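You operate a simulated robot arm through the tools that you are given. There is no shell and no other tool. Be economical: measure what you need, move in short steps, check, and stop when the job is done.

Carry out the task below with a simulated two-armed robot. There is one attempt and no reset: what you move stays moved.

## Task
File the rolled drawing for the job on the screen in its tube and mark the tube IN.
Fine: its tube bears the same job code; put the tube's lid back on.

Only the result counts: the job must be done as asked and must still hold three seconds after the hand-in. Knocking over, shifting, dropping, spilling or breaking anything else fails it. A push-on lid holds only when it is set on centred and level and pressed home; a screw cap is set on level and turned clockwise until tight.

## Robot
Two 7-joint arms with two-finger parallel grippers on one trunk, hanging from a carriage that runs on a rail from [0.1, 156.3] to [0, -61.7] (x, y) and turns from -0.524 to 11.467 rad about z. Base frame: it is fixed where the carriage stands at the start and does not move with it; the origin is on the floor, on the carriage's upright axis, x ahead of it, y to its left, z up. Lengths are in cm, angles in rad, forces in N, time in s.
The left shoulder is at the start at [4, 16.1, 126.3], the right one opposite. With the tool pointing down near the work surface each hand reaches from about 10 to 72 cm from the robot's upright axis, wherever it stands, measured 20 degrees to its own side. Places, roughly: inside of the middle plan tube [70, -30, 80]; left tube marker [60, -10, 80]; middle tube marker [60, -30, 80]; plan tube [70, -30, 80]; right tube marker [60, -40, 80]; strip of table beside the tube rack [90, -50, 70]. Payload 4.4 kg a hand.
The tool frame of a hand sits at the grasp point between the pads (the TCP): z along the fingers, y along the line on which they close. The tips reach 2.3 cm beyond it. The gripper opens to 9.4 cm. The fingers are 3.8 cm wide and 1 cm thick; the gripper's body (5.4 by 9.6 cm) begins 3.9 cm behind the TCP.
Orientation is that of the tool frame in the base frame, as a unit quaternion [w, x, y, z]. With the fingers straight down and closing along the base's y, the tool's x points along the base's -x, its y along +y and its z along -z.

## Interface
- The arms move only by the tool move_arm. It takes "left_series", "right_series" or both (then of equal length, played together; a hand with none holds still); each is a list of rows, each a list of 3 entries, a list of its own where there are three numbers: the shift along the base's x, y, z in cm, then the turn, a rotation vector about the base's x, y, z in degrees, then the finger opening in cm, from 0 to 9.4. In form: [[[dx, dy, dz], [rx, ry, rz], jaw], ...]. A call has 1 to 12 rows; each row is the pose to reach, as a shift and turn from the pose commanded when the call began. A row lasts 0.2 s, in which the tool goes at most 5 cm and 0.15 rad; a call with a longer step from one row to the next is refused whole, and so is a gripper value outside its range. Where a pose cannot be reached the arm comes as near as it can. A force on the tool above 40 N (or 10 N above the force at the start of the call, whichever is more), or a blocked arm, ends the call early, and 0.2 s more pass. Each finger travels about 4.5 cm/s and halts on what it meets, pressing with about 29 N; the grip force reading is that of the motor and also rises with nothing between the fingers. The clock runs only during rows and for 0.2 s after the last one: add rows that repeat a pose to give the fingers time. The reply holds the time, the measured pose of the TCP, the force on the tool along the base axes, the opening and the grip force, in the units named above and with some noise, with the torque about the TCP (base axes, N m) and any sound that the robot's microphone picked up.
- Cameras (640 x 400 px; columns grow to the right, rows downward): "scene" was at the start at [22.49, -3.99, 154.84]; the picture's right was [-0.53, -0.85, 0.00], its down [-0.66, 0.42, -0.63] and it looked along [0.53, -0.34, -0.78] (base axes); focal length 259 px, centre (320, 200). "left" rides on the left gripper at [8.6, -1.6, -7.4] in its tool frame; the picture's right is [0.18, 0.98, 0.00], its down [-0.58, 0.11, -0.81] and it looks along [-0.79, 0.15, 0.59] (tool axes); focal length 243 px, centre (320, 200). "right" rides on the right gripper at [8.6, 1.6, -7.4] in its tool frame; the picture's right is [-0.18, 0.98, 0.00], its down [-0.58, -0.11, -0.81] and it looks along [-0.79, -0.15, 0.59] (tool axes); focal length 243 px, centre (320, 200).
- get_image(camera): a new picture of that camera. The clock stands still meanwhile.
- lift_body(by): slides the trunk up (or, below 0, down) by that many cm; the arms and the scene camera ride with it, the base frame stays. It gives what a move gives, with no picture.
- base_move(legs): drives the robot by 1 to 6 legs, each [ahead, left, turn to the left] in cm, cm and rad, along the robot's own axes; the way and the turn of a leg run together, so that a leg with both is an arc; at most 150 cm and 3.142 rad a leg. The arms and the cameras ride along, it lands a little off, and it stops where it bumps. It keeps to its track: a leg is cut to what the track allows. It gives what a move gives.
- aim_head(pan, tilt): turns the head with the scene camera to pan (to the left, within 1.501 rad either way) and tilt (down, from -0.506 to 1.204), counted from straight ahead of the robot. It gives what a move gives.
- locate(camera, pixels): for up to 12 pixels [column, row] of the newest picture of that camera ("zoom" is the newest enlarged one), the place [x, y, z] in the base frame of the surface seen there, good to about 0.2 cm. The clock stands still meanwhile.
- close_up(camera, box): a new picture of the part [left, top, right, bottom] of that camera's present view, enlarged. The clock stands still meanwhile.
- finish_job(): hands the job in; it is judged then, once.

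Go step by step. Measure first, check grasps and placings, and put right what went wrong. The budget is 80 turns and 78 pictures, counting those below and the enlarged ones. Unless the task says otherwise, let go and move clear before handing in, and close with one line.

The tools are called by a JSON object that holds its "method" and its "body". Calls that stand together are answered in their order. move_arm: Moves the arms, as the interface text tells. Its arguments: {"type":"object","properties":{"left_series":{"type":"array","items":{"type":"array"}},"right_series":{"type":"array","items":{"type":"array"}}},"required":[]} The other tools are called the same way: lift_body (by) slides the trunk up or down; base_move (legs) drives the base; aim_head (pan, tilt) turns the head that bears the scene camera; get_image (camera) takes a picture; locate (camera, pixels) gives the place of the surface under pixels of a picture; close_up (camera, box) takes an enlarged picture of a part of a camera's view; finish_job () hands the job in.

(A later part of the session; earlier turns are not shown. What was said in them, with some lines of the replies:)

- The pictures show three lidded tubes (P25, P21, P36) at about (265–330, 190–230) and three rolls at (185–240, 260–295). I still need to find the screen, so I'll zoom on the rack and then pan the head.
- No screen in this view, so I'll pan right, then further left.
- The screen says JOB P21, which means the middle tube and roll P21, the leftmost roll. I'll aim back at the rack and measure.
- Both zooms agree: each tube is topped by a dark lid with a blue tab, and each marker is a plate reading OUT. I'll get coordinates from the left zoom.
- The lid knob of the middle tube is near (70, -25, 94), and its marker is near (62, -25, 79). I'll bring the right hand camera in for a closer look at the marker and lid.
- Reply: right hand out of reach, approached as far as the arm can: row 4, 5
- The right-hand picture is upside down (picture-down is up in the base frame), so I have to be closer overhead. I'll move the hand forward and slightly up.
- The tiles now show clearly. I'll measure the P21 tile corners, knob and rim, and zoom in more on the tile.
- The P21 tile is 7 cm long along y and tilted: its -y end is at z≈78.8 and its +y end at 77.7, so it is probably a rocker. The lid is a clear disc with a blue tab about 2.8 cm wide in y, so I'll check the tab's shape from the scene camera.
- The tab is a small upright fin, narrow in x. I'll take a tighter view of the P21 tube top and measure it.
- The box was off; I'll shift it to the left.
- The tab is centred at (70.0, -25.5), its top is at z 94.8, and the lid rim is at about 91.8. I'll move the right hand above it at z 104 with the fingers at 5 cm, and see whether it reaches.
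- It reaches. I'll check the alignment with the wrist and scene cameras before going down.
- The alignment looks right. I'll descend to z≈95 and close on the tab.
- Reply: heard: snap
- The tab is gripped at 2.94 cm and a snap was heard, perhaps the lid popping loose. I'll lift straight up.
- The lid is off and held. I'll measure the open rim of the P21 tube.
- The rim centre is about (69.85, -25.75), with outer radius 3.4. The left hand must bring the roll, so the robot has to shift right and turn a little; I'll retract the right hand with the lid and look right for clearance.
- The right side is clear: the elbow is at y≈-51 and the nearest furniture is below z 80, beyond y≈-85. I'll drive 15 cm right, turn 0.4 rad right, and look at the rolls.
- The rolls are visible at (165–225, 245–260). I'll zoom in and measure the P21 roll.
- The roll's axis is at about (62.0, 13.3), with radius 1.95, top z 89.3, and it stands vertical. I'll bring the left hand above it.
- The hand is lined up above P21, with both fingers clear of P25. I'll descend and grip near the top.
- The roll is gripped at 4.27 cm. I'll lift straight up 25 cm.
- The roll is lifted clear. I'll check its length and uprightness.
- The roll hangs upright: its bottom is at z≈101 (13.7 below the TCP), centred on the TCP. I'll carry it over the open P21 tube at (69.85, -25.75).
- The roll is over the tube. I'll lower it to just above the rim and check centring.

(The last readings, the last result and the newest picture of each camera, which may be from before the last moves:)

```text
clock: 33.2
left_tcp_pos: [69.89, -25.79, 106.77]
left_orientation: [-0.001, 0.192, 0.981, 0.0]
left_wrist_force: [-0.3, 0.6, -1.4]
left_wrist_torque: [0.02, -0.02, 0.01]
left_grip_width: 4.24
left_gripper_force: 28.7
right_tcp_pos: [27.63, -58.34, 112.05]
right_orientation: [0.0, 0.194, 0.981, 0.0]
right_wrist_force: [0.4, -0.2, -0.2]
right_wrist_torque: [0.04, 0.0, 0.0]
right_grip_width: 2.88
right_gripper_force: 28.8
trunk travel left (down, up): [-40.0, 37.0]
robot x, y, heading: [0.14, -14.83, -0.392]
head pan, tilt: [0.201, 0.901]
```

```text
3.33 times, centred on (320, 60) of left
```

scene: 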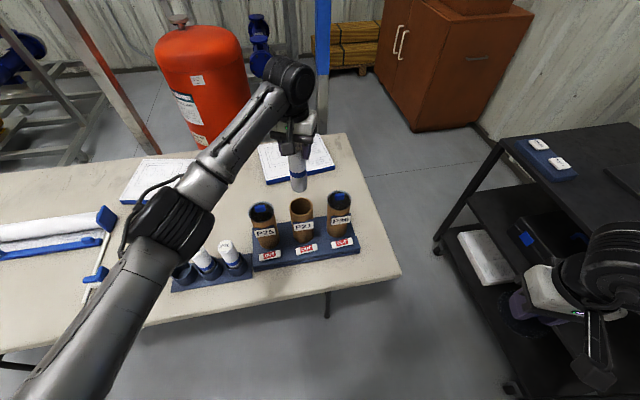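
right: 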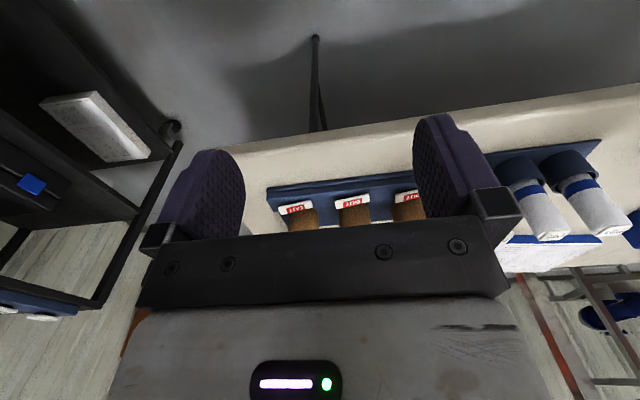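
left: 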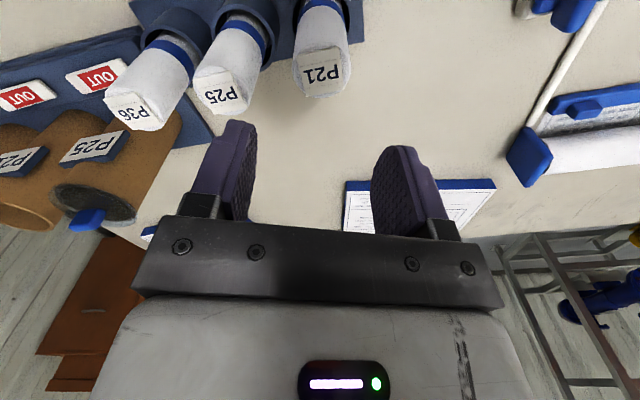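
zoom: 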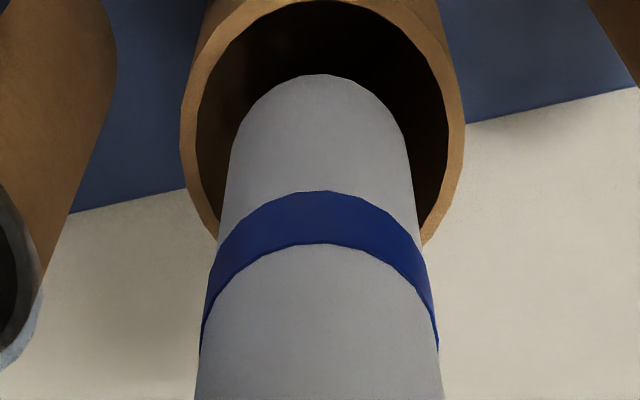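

It is well centred. I'll lower until the fingertips are just above the rim (TCP z 94.6).

{"method": "move_arm", "body": {"left_series": [[[0, 0, -2], [0, 0, 0], 3], [[0, 0, -4], [0, 0, 0], 3], [[0, 0, -6], [0, 0, 0], 3], [[0, 0, -8], [0, 0, 0], 3], [[0, 0, -10], [0, 0, 0], 3], [[0, 0, -12.1], [0, 0, 0], 3], [[0, 0, -12.1], [0, 0, 0], 3]]}}

{"method": "close_up", "body": {"camera": "scene", "box": [260, 160, 345, 240]}}

```text
clock: 34.8
left_tcp_pos: [69.86, -25.63, 94.54]
left_orientation: [0.0, 0.193, 0.981, 0.0]
left_wrist_force: [-0.2, -0.8, -0.9]
left_wrist_torque: [-0.01, 0.02, -0.01]
left_grip_width: 4.26
left_gripper_force: 28.7
right_tcp_pos: [27.6, -58.36, 111.9]
right_orientation: [0.0, 0.193, 0.981, 0.0]
right_wrist_force: [0.2, 1.2, 0.3]
right_wrist_torque: [0.0, -0.03, -0.02]
right_grip_width: 2.92
right_gripper_force: 29.0
trunk travel left (down, up): [-40.0, 37.0]
robot x, y, heading: [-0.07, -15.37, -0.392]
head pan, tilt: [0.201, 0.901]
```

```text
5.00 times, centred on (302, 200) of scene
```

zoom: 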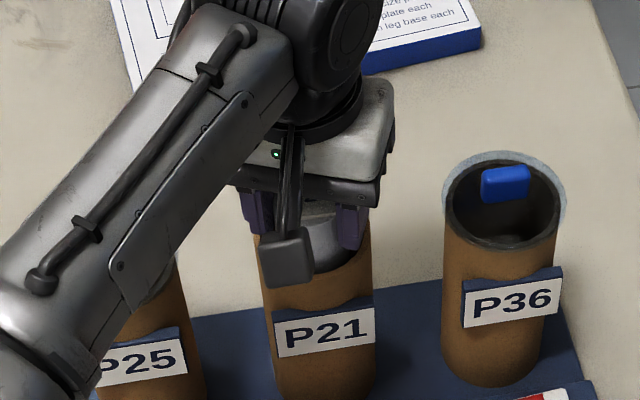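

The roll is inside the tube with no contact force. I'll release it and rise straight up.

{"method": "move_arm", "body": {"left_series": [[[0, 0, 0], [0, 0, 0], 5.5], [[0, 0, 0], [0, 0, 0], 6.5], [[0, 0, 0], [0, 0, 0], 6.5], [[0, 0, 0], [0, 0, 0], 6.5], [[0, 0, 3], [0, 0, 0], 6.5], [[0, 0, 7], [0, 0, 0], 6.5], [[0, 0, 11], [0, 0, 0], 6.5], [[0, 0, 15], [0, 0, 0], 6.5]]}}

{"method": "close_up", "body": {"camera": "scene", "box": [260, 160, 345, 240]}}

```text
clock: 36.6
left_tcp_pos: [69.92, -25.64, 109.76]
left_orientation: [0.001, 0.193, 0.981, 0.001]
left_wrist_force: [0.3, -0.6, 0.0]
left_wrist_torque: [-0.02, 0.02, 0.01]
left_grip_width: 6.51
left_gripper_force: 0.0
right_tcp_pos: [27.71, -58.29, 112.0]
right_orientation: [0.0, 0.193, 0.981, 0.0]
right_wrist_force: [0.9, 0.1, 0.4]
right_wrist_torque: [0.02, 0.02, -0.02]
right_grip_width: 2.88
right_gripper_force: 29.3
trunk travel left (down, up): [-40.0, 37.0]
robot x, y, heading: [-0.05, -14.94, -0.389]
head pan, tilt: [0.201, 0.901]
```

```text
5.00 times, centred on (302, 200) of scene
```

zoom: 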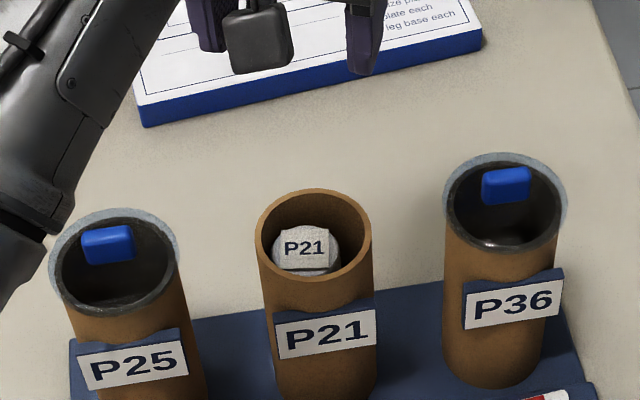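

The P21 roll is in its tube, below the rim. I'll tuck the left arm back and drive the base back so the right hand can replace the lid.

{"method": "move_arm", "body": {"left_series": [[[0, 0, 4], [0, 0, 0], 6.5], [[-2, 0, 8], [0, 0, 0], 6.5], [[-5, -1, 11], [0, 0, 0], 6.5], [[-9, -2, 13], [0, 0, 0], 6.5], [[-13, -3, 15], [0, 0, 0], 6.5], [[-17, -4, 17], [0, 0, 0], 6.5], [[-21, -5, 19], [0, 0, 0], 6.5], [[-25, -6, 20], [0, 0, 0], 6.5], [[-28.7, -7.3, 20], [0, 0, 0], 6.5]]}}

{"method": "base_move", "body": {"legs": [[0, 0, 0.39], [0, 15, 0]]}}

{"method": "aim_head", "body": {"pan": -0.5, "tilt": 0.95}}

{"method": "get_image", "body": {"camera": "scene"}}

```text
clock: 38.6
left_tcp_pos: [41.0, -32.96, 129.6]
left_orientation: [0.001, 0.193, 0.981, 0.0]
left_wrist_force: [0.3, 0.0, -0.6]
left_wrist_torque: [-0.04, 0.0, -0.03]
left_grip_width: 6.5
left_gripper_force: 0.1
right_tcp_pos: [27.53, -58.35, 111.97]
right_orientation: [0.0, 0.193, 0.981, 0.0]
right_wrist_force: [0.2, -0.3, -1.1]
right_wrist_torque: [0.01, -0.02, 0.0]
right_grip_width: 2.89
right_gripper_force: 28.8
trunk travel left (down, up): [-40.0, 37.0]
robot x, y, heading: [0.08, -14.94, -0.392]
head pan, tilt: [0.201, 0.901]
```

```text
clock: 41.1
left_tcp_pos: [44.93, -1.44, 129.54]
left_orientation: [-0.001, -0.001, 1.0, -0.001]
left_wrist_force: [-0.3, 0.1, 0.1]
left_wrist_torque: [0.0, 0.01, 0.01]
left_grip_width: 6.5
left_gripper_force: 0.0
right_tcp_pos: [42.09, -30.11, 111.99]
right_orientation: [0.0, 0.0, 1.0, 0.001]
right_wrist_force: [0.0, 0.2, -0.5]
right_wrist_torque: [-0.03, -0.02, 0.03]
right_grip_width: 2.92
right_gripper_force: 28.9
trunk travel left (down, up): [-40.0, 37.0]
robot x, y, heading: [0.28, -0.3, -0.001]
head pan, tilt: [0.201, 0.901]
```

```text
clock: 42.2
left_tcp_pos: [44.79, -1.42, 129.55]
left_orientation: [-0.001, 0.0, 1.0, 0.0]
left_wrist_force: [1.2, 0.0, 0.1]
left_wrist_torque: [0.0, 0.03, 0.0]
left_grip_width: 6.52
left_gripper_force: 0.1
right_tcp_pos: [41.95, -30.08, 112.03]
right_orientation: [-0.001, 0.0, 1.0, 0.0]
right_wrist_force: [0.3, 0.5, 0.0]
right_wrist_torque: [0.02, 0.02, -0.02]
right_grip_width: 2.92
right_gripper_force: 28.7
trunk travel left (down, up): [-40.0, 37.0]
robot x, y, heading: [0.02, -0.5, -0.003]
head pan, tilt: [-0.499, 0.949]
```

```text
40 pictures are left
```

scene: 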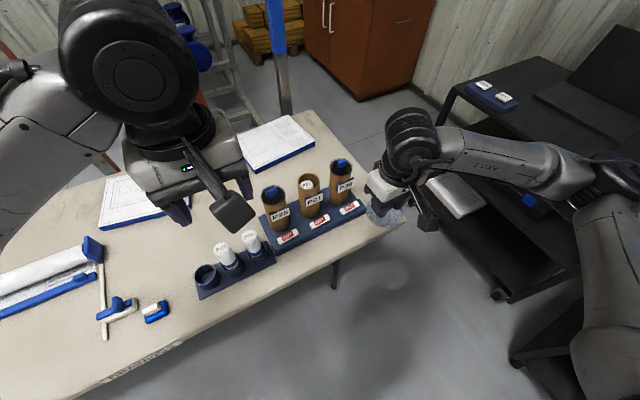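

The right hand with the lid is back, 0.6 cm off in y. I'll move the lid to above the tube at TCP (69.93, -25.5, 104).

{"method": "move_arm", "body": {"right_series": [[[4, 0.6, -1], [0, 0, 0], 2], [[8, 1.2, -2], [0, 0, 0], 2], [[12, 1.8, -3], [0, 0, 0], 2], [[16, 2.4, -4], [0, 0, 0], 2], [[20, 3.2, -5], [0, 0, 0], 2], [[24, 4, -6], [0, 0, 0], 2], [[27.92, 4.6, -7], [0, 0, 0], 2], [[27.92, 4.6, -8], [0, 0, 0], 2], [[27.92, 4.6, -8], [0, 0, 0], 2]]}}

{"method": "move_arm", "body": {"right_series": [[[0, 0, 0], [0, 0, 0], 2], [[0, 0, 0], [0, 0, 0], 2]]}}

{"method": "close_up", "body": {"camera": "right", "box": [160, 0, 480, 240]}}

{"method": "close_up", "body": {"camera": "scene", "box": [260, 130, 370, 230]}}

```text
clock: 44.2
left_tcp_pos: [44.88, -1.45, 129.56]
left_orientation: [0.0, -0.001, 1.0, 0.0]
left_wrist_force: [0.6, 0.4, -0.5]
left_wrist_torque: [0.01, 0.0, 0.03]
left_grip_width: 6.49
left_gripper_force: 0.1
right_tcp_pos: [69.97, -25.35, 104.1]
right_orientation: [0.0, 0.0, 1.0, 0.0]
right_wrist_force: [-0.3, 0.2, -0.8]
right_wrist_torque: [0.0, 0.03, -0.02]
right_grip_width: 2.89
right_gripper_force: 29.2
trunk travel left (down, up): [-40.0, 37.0]
robot x, y, heading: [-0.15, -0.53, 0.008]
head pan, tilt: [-0.499, 0.949]
```

```text
clock: 44.8
left_tcp_pos: [44.8, -1.38, 129.59]
left_orientation: [0.0, -0.001, 1.0, 0.001]
left_wrist_force: [0.3, 0.3, -0.7]
left_wrist_torque: [0.01, 0.02, 0.01]
left_grip_width: 6.49
left_gripper_force: 0.1
right_tcp_pos: [69.87, -25.35, 104.14]
right_orientation: [0.0, 0.001, 1.0, 0.0]
right_wrist_force: [-0.4, 1.0, -0.2]
right_wrist_torque: [-0.02, -0.02, -0.01]
right_grip_width: 2.88
right_gripper_force: 29.0
trunk travel left (down, up): [-40.0, 37.0]
robot x, y, heading: [0.07, -0.67, 0.002]
head pan, tilt: [-0.499, 0.949]
```

```text
1.67 times, centred on (320, 120) of right
```

zoom: 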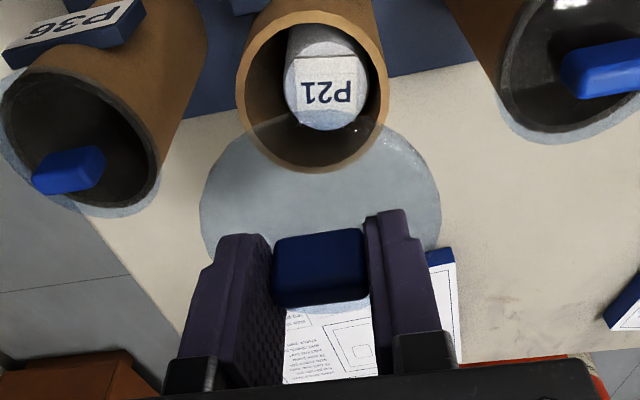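

```text
4.00 times, centred on (315, 180) of scene
```

zoom: 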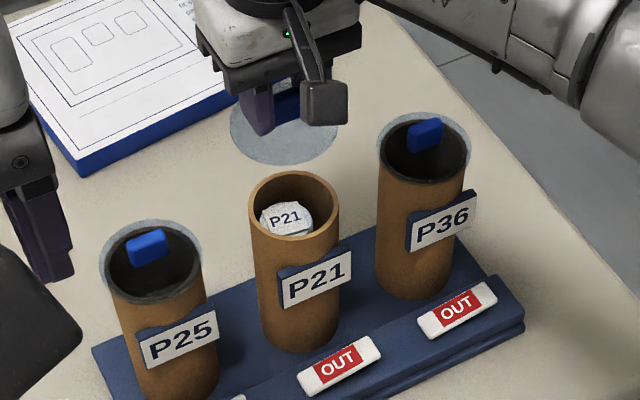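

The lid is level, and the TCP reads about 0.15 cm too far in +y, so I'll correct that. I'll lower to just above seating and then press in small steps.

{"method": "move_arm", "body": {"right_series": [[[0.03, -0.15, -3], [0, 0, 0], 2], [[0.03, -0.15, -5], [0, 0, 0], 2], [[0.03, -0.15, -7], [0, 0, 0], 2], [[0.03, -0.15, -7.8], [0, 0, 0], 2], [[0.03, -0.15, -7.8], [0, 0, 0], 2]]}}

{"method": "close_up", "body": {"camera": "right", "box": [200, 40, 440, 220]}}

{"method": "close_up", "body": {"camera": "scene", "box": [285, 140, 355, 200]}}

```text
clock: 46.0
left_tcp_pos: [44.76, -1.41, 129.67]
left_orientation: [0.0, -0.001, 1.0, 0.0]
left_wrist_force: [0.8, -0.6, -0.2]
left_wrist_torque: [0.0, -0.03, 0.0]
left_grip_width: 6.5
left_gripper_force: 0.1
right_tcp_pos: [69.95, -25.49, 96.21]
right_orientation: [0.001, 0.0, 1.0, 0.0]
right_wrist_force: [0.0, 0.7, -0.6]
right_wrist_torque: [-0.01, -0.01, 0.01]
right_grip_width: 2.9
right_gripper_force: 28.8
trunk travel left (down, up): [-40.0, 37.0]
robot x, y, heading: [0.26, -0.77, -0.001]
head pan, tilt: [-0.499, 0.949]
```

```text
2.22 times, centred on (320, 130) of right
```

zoom: 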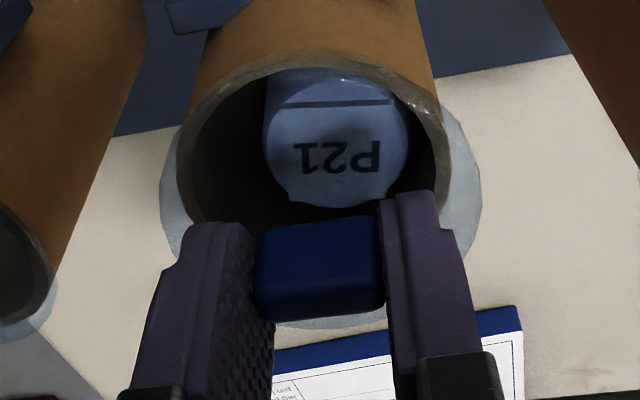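

```text
6.67 times, centred on (320, 170) of scene
```

zoom: 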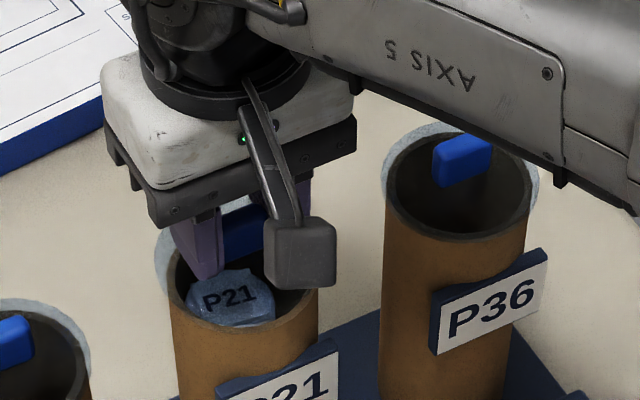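

The lid sits over the rim with overhang similar to the original view. I'll press it down in small steps until the force rises or it snaps.

{"method": "move_arm", "body": {"right_series": [[[0, 0, -0.4], [0, 0, 0], 2], [[0, 0, -0.8], [0, 0, 0], 2], [[0, 0, -1.1], [0, 0, 0], 2], [[0, 0, -1.3], [0, 0, 0], 2], [[0, 0, -1.5], [0, 0, 0], 2], [[0, 0, -1.7], [0, 0, 0], 2], [[0, 0, -1.9], [0, 0, 0], 2]]}}

{"method": "close_up", "body": {"camera": "right", "box": [200, 40, 440, 220]}}

```text
clock: 47.6
left_tcp_pos: [44.91, -1.57, 129.57]
left_orientation: [0.001, -0.001, 1.0, -0.001]
left_wrist_force: [-0.7, 0.1, 0.4]
left_wrist_torque: [-0.01, 0.02, -0.03]
left_grip_width: 6.49
left_gripper_force: 0.0
right_tcp_pos: [70.17, -25.68, 94.69]
right_orientation: [0.002, 0.0, 1.0, 0.001]
right_wrist_force: [-11.6, -0.9, 37.8]
right_wrist_torque: [0.0, 0.32, -0.05]
right_grip_width: 2.91
right_gripper_force: 28.7
trunk travel left (down, up): [-40.0, 37.0]
robot x, y, heading: [0.05, -0.04, -0.002]
head pan, tilt: [-0.499, 0.949]
heard: snap
```

```text
2.22 times, centred on (320, 130) of right
```

zoom: 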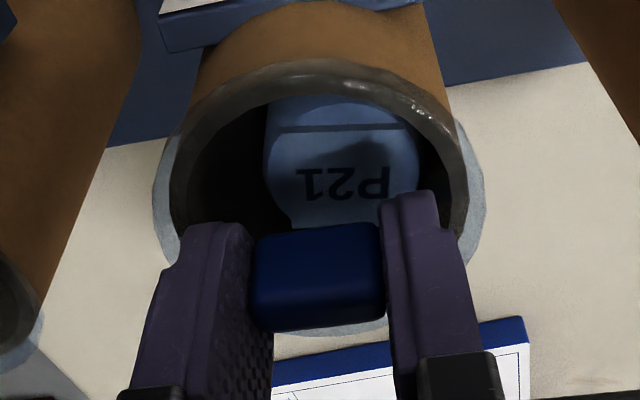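

A snap sounded at 38 N down with z at 94.7, so the lid is home. I'll ease the pressure, open the fingers and rise.

{"method": "move_arm", "body": {"right_series": [[[0, 0, 0.4], [0, 0, 0], 2], [[0, 0, 0.5], [0, 0, 0], 2], [[0, 0, 0.5], [0, 0, 0], 3.5], [[0, 0, 0.5], [0, 0, 0], 5], [[0, 0, 0.5], [0, 0, 0], 5], [[0, 0, 0.5], [0, 0, 0], 5], [[0, 0, 3], [0, 0, 0], 5], [[0, 0, 7], [0, 0, 0], 5], [[0, 0, 11], [0, 0, 0], 5]]}}

{"method": "close_up", "body": {"camera": "right", "box": [160, 0, 480, 240]}}

{"method": "close_up", "body": {"camera": "scene", "box": [285, 155, 355, 215]}}

```text
clock: 49.6
left_tcp_pos: [44.87, -1.32, 129.56]
left_orientation: [0.0, -0.001, 1.0, 0.0]
left_wrist_force: [-0.4, -0.1, 0.1]
left_wrist_torque: [0.03, 0.0, 0.01]
left_grip_width: 6.49
left_gripper_force: 0.1
right_tcp_pos: [70.02, -25.45, 105.52]
right_orientation: [0.001, 0.002, 1.0, 0.001]
right_wrist_force: [0.6, 0.0, 0.4]
right_wrist_torque: [-0.02, -0.02, 0.01]
right_grip_width: 5.0
right_gripper_force: 0.1
trunk travel left (down, up): [-40.0, 37.0]
robot x, y, heading: [-0.01, -0.66, -0.003]
head pan, tilt: [-0.499, 0.949]
```

```text
1.67 times, centred on (320, 120) of right
```

zoom: 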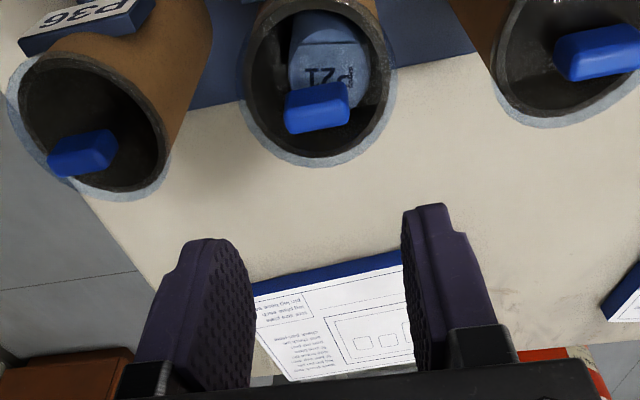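

```text
6.67 times, centred on (320, 185) of scene
```

zoom: 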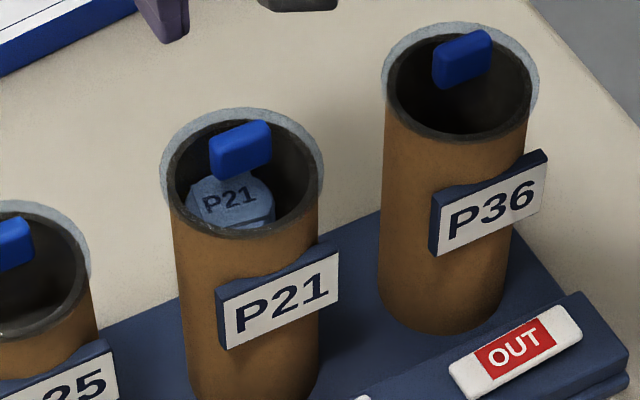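

The lid is seated level and matches the neighbours. For the marker, I'll close the right fingers, pull back, tilt the tool 17° so the wrist stays clear of the tube, and look at the tile from above its raised (-y) end.

{"method": "move_arm", "body": {"right_series": [[[-3, -0.5, 0], [0, -4, 0], 4], [[-6, -1.5, 0], [0, -8.5, 0], 2], [[-7.4, -2.7, -1], [0, -13, 0], 1], [[-7.4, -2.75, -4], [0, -17, 0], 0], [[-7.4, -2.75, -7], [0, -17, 0], 0], [[-7.4, -2.75, -7], [0, -17, 0], 0]]}}

{"method": "close_up", "body": {"camera": "right", "box": [200, 20, 440, 220]}}

{"method": "close_up", "body": {"camera": "scene", "box": [270, 170, 380, 250]}}

```text
clock: 51.0
left_tcp_pos: [44.89, -1.47, 129.62]
left_orientation: [0.0, -0.001, 1.0, 0.0]
left_wrist_force: [1.0, -0.4, 0.6]
left_wrist_torque: [0.03, 0.02, 0.01]
left_grip_width: 6.51
left_gripper_force: 0.0
right_tcp_pos: [62.53, -28.29, 98.17]
right_orientation: [0.148, -0.001, 0.989, 0.0]
right_wrist_force: [-0.4, 0.2, -0.5]
right_wrist_torque: [0.01, 0.01, 0.04]
right_grip_width: 0.0
right_gripper_force: 29.1
trunk travel left (down, up): [-40.0, 37.0]
robot x, y, heading: [0.27, -0.64, -0.004]
head pan, tilt: [-0.499, 0.949]
```

```text
2.00 times, centred on (320, 120) of right
```

zoom: 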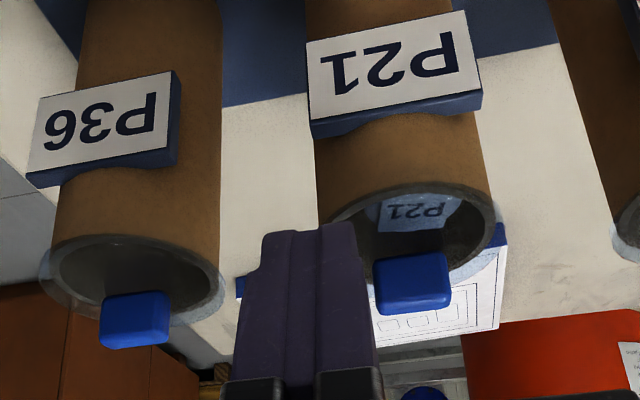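

```text
5.00 times, centred on (325, 210) of scene
```

zoom: 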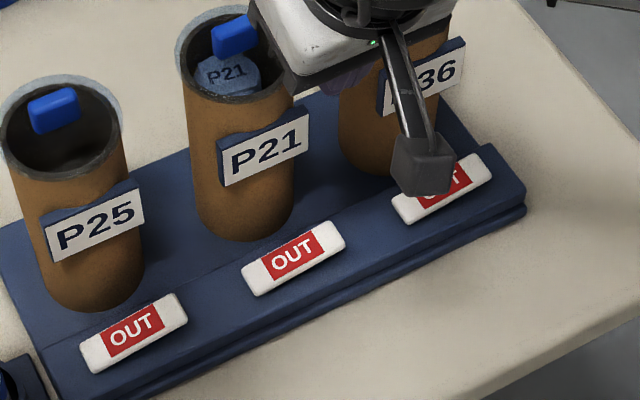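

I'll measure the tile again, and the label plate face and base around it, from this scene zoom.

{"method": "locate", "body": {"camera": "zoom", "pixels": [[250, 268], [262, 285], [260, 265], [335, 228], [340, 242], [325, 235], [258, 292], [345, 250], [270, 320], [300, 330], [222, 180], [305, 150]]}}

{"method": "close_up", "body": {"camera": "scene", "box": [310, 205, 350, 235]}}

```text
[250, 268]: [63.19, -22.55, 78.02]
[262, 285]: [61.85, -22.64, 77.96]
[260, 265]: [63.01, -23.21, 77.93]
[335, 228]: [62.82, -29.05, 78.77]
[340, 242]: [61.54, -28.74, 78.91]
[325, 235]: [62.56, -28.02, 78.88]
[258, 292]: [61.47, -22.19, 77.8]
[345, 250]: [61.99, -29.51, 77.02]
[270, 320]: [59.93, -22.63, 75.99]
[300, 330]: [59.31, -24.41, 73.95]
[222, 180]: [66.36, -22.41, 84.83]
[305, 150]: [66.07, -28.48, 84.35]
```

```text
13.33 times, centred on (330, 220) of scene
```

zoom: 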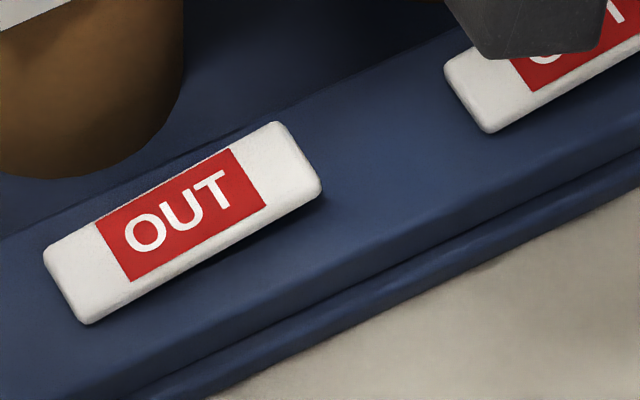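

The rocker's -y end is raised (z 78.9, with a shadow under it). I'll press straight down there at y≈-28.2, stepping slowly near contact.

{"method": "move_arm", "body": {"right_series": [[[-0.3, 0, -4], [0, 0, 0], 0], [[-0.3, 0, -8], [0, 0, 0], 0], [[-0.3, 0, -12], [0, 0, 0], 0], [[-0.3, 0, -15.5], [0, 0, 0], 0], [[-0.3, 0, -16.3], [0, 0, 0], 0], [[-0.3, 0, -16.7], [0, 0, 0], 0], [[-0.3, 0, -17.1], [0, 0, 0], 0], [[-0.3, 0, -17.5], [0, 0, 0], 0], [[-0.3, 0, -17.9], [0, 0, 0], 0], [[-0.3, 0, -18.2], [0, 0, 0], 0]]}}

{"method": "close_up", "body": {"camera": "scene", "box": [270, 170, 380, 250]}}

```text
clock: 53.0
left_tcp_pos: [44.77, -1.68, 129.57]
left_orientation: [0.001, -0.001, 1.0, -0.001]
left_wrist_force: [-0.8, -0.2, 0.5]
left_wrist_torque: [0.03, 0.02, 0.02]
left_grip_width: 6.5
left_gripper_force: 0.1
right_tcp_pos: [62.23, -28.24, 80.68]
right_orientation: [0.148, 0.001, 0.989, 0.003]
right_wrist_force: [-12.3, -1.8, 17.2]
right_wrist_torque: [0.1, 0.5, 0.14]
right_grip_width: 0.0
right_gripper_force: 29.5
trunk travel left (down, up): [-40.0, 37.0]
robot x, y, heading: [0.02, -0.61, 0.002]
head pan, tilt: [-0.499, 0.949]
stopped in row 10 (right hand): the force on the tool passed its limit at 47 N (the readings are from after the stop); the commanded pose is now the measured one
```

```text
5.00 times, centred on (325, 210) of scene
```

zoom: 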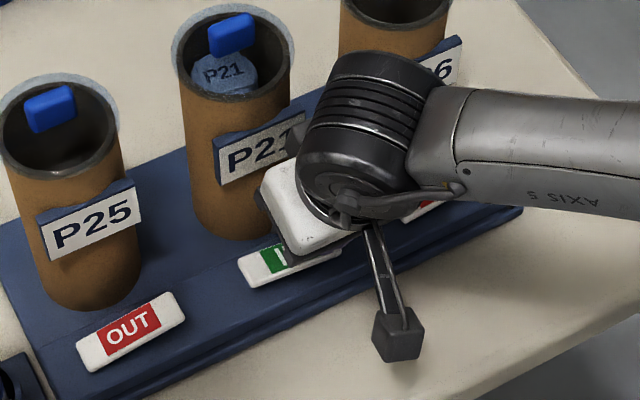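

The marker has flipped to green ("I…" visible at (275, 255)). I'll withdraw straight up, then back.

{"method": "move_arm", "body": {"right_series": [[[0, 0, 1], [0, 0, 0], 0], [[0, 0, 4], [0, 0, 0], 0], [[0, 0, 8], [0, 0, 0], 0], [[0, 0, 12], [0, 0, 0], 0], [[0, 0, 16], [0, 0, 0], 0], [[-1, 0, 20], [0, 0, 0], 0], [[-4, -2, 23], [0, 0, 0], 0], [[-8, -4, 25], [0, 0, 0], 0], [[-12, -6, 26], [0, 0, 0], 0], [[-16, -8, 27], [0, 0, 0], 0], [[-20, -9, 28], [0, 0, 0], 0]]}}

{"method": "close_up", "body": {"camera": "scene", "box": [180, 150, 400, 310]}}

{"method": "close_up", "body": {"camera": "scene", "box": [295, 160, 355, 235]}}

```text
clock: 55.5
left_tcp_pos: [44.83, -1.49, 129.58]
left_orientation: [-0.001, 0.0, 1.0, 0.0]
left_wrist_force: [-1.0, 0.2, 0.5]
left_wrist_torque: [0.0, 0.04, 0.02]
left_grip_width: 6.49
left_gripper_force: 0.0
right_tcp_pos: [42.19, -37.02, 108.76]
right_orientation: [0.149, 0.001, 0.989, 0.002]
right_wrist_force: [-0.5, 0.9, 0.6]
right_wrist_torque: [0.0, -0.01, 0.0]
right_grip_width: 0.0
right_gripper_force: 29.1
trunk travel left (down, up): [-40.0, 37.0]
robot x, y, heading: [0.08, -0.62, -0.001]
head pan, tilt: [-0.499, 0.949]
```

```text
2.50 times, centred on (290, 230) of scene
```

zoom: 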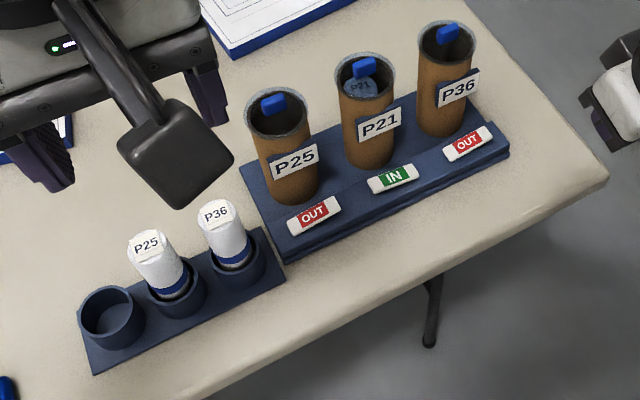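

```text
5.33 times, centred on (325, 198) of scene
```

zoom: 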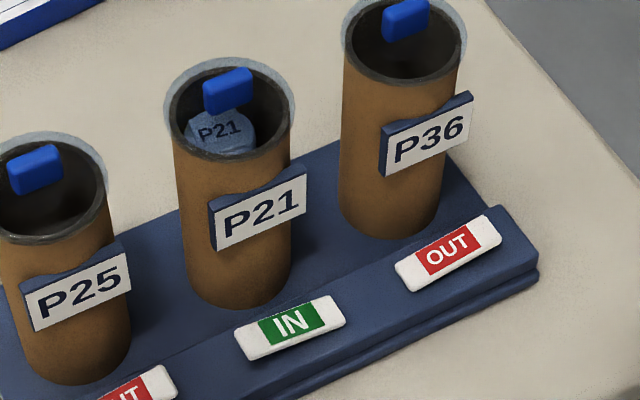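

The middle marker reads IN, and the lid and other tubes look right. One last check that the lid is level and at its original height (tab top 94.8).

{"method": "locate", "body": {"camera": "zoom", "pixels": [[228, 75], [212, 82], [243, 70], [232, 156], [285, 115], [176, 125]]}}

```text
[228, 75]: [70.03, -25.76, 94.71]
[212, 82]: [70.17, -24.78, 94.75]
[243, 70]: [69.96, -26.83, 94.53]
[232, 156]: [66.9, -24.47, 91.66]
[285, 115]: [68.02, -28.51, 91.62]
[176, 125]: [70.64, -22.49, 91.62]
```

The tab top is at 94.7 at its original place and level, so the lid is home. I'm handing in.

{"method": "finish_job", "body": {}}

```text
The job is handed in.
```

The P21 drawing for the job on the screen is in its P21 tube, the lid is pressed back on, and the tube's marker reads IN.
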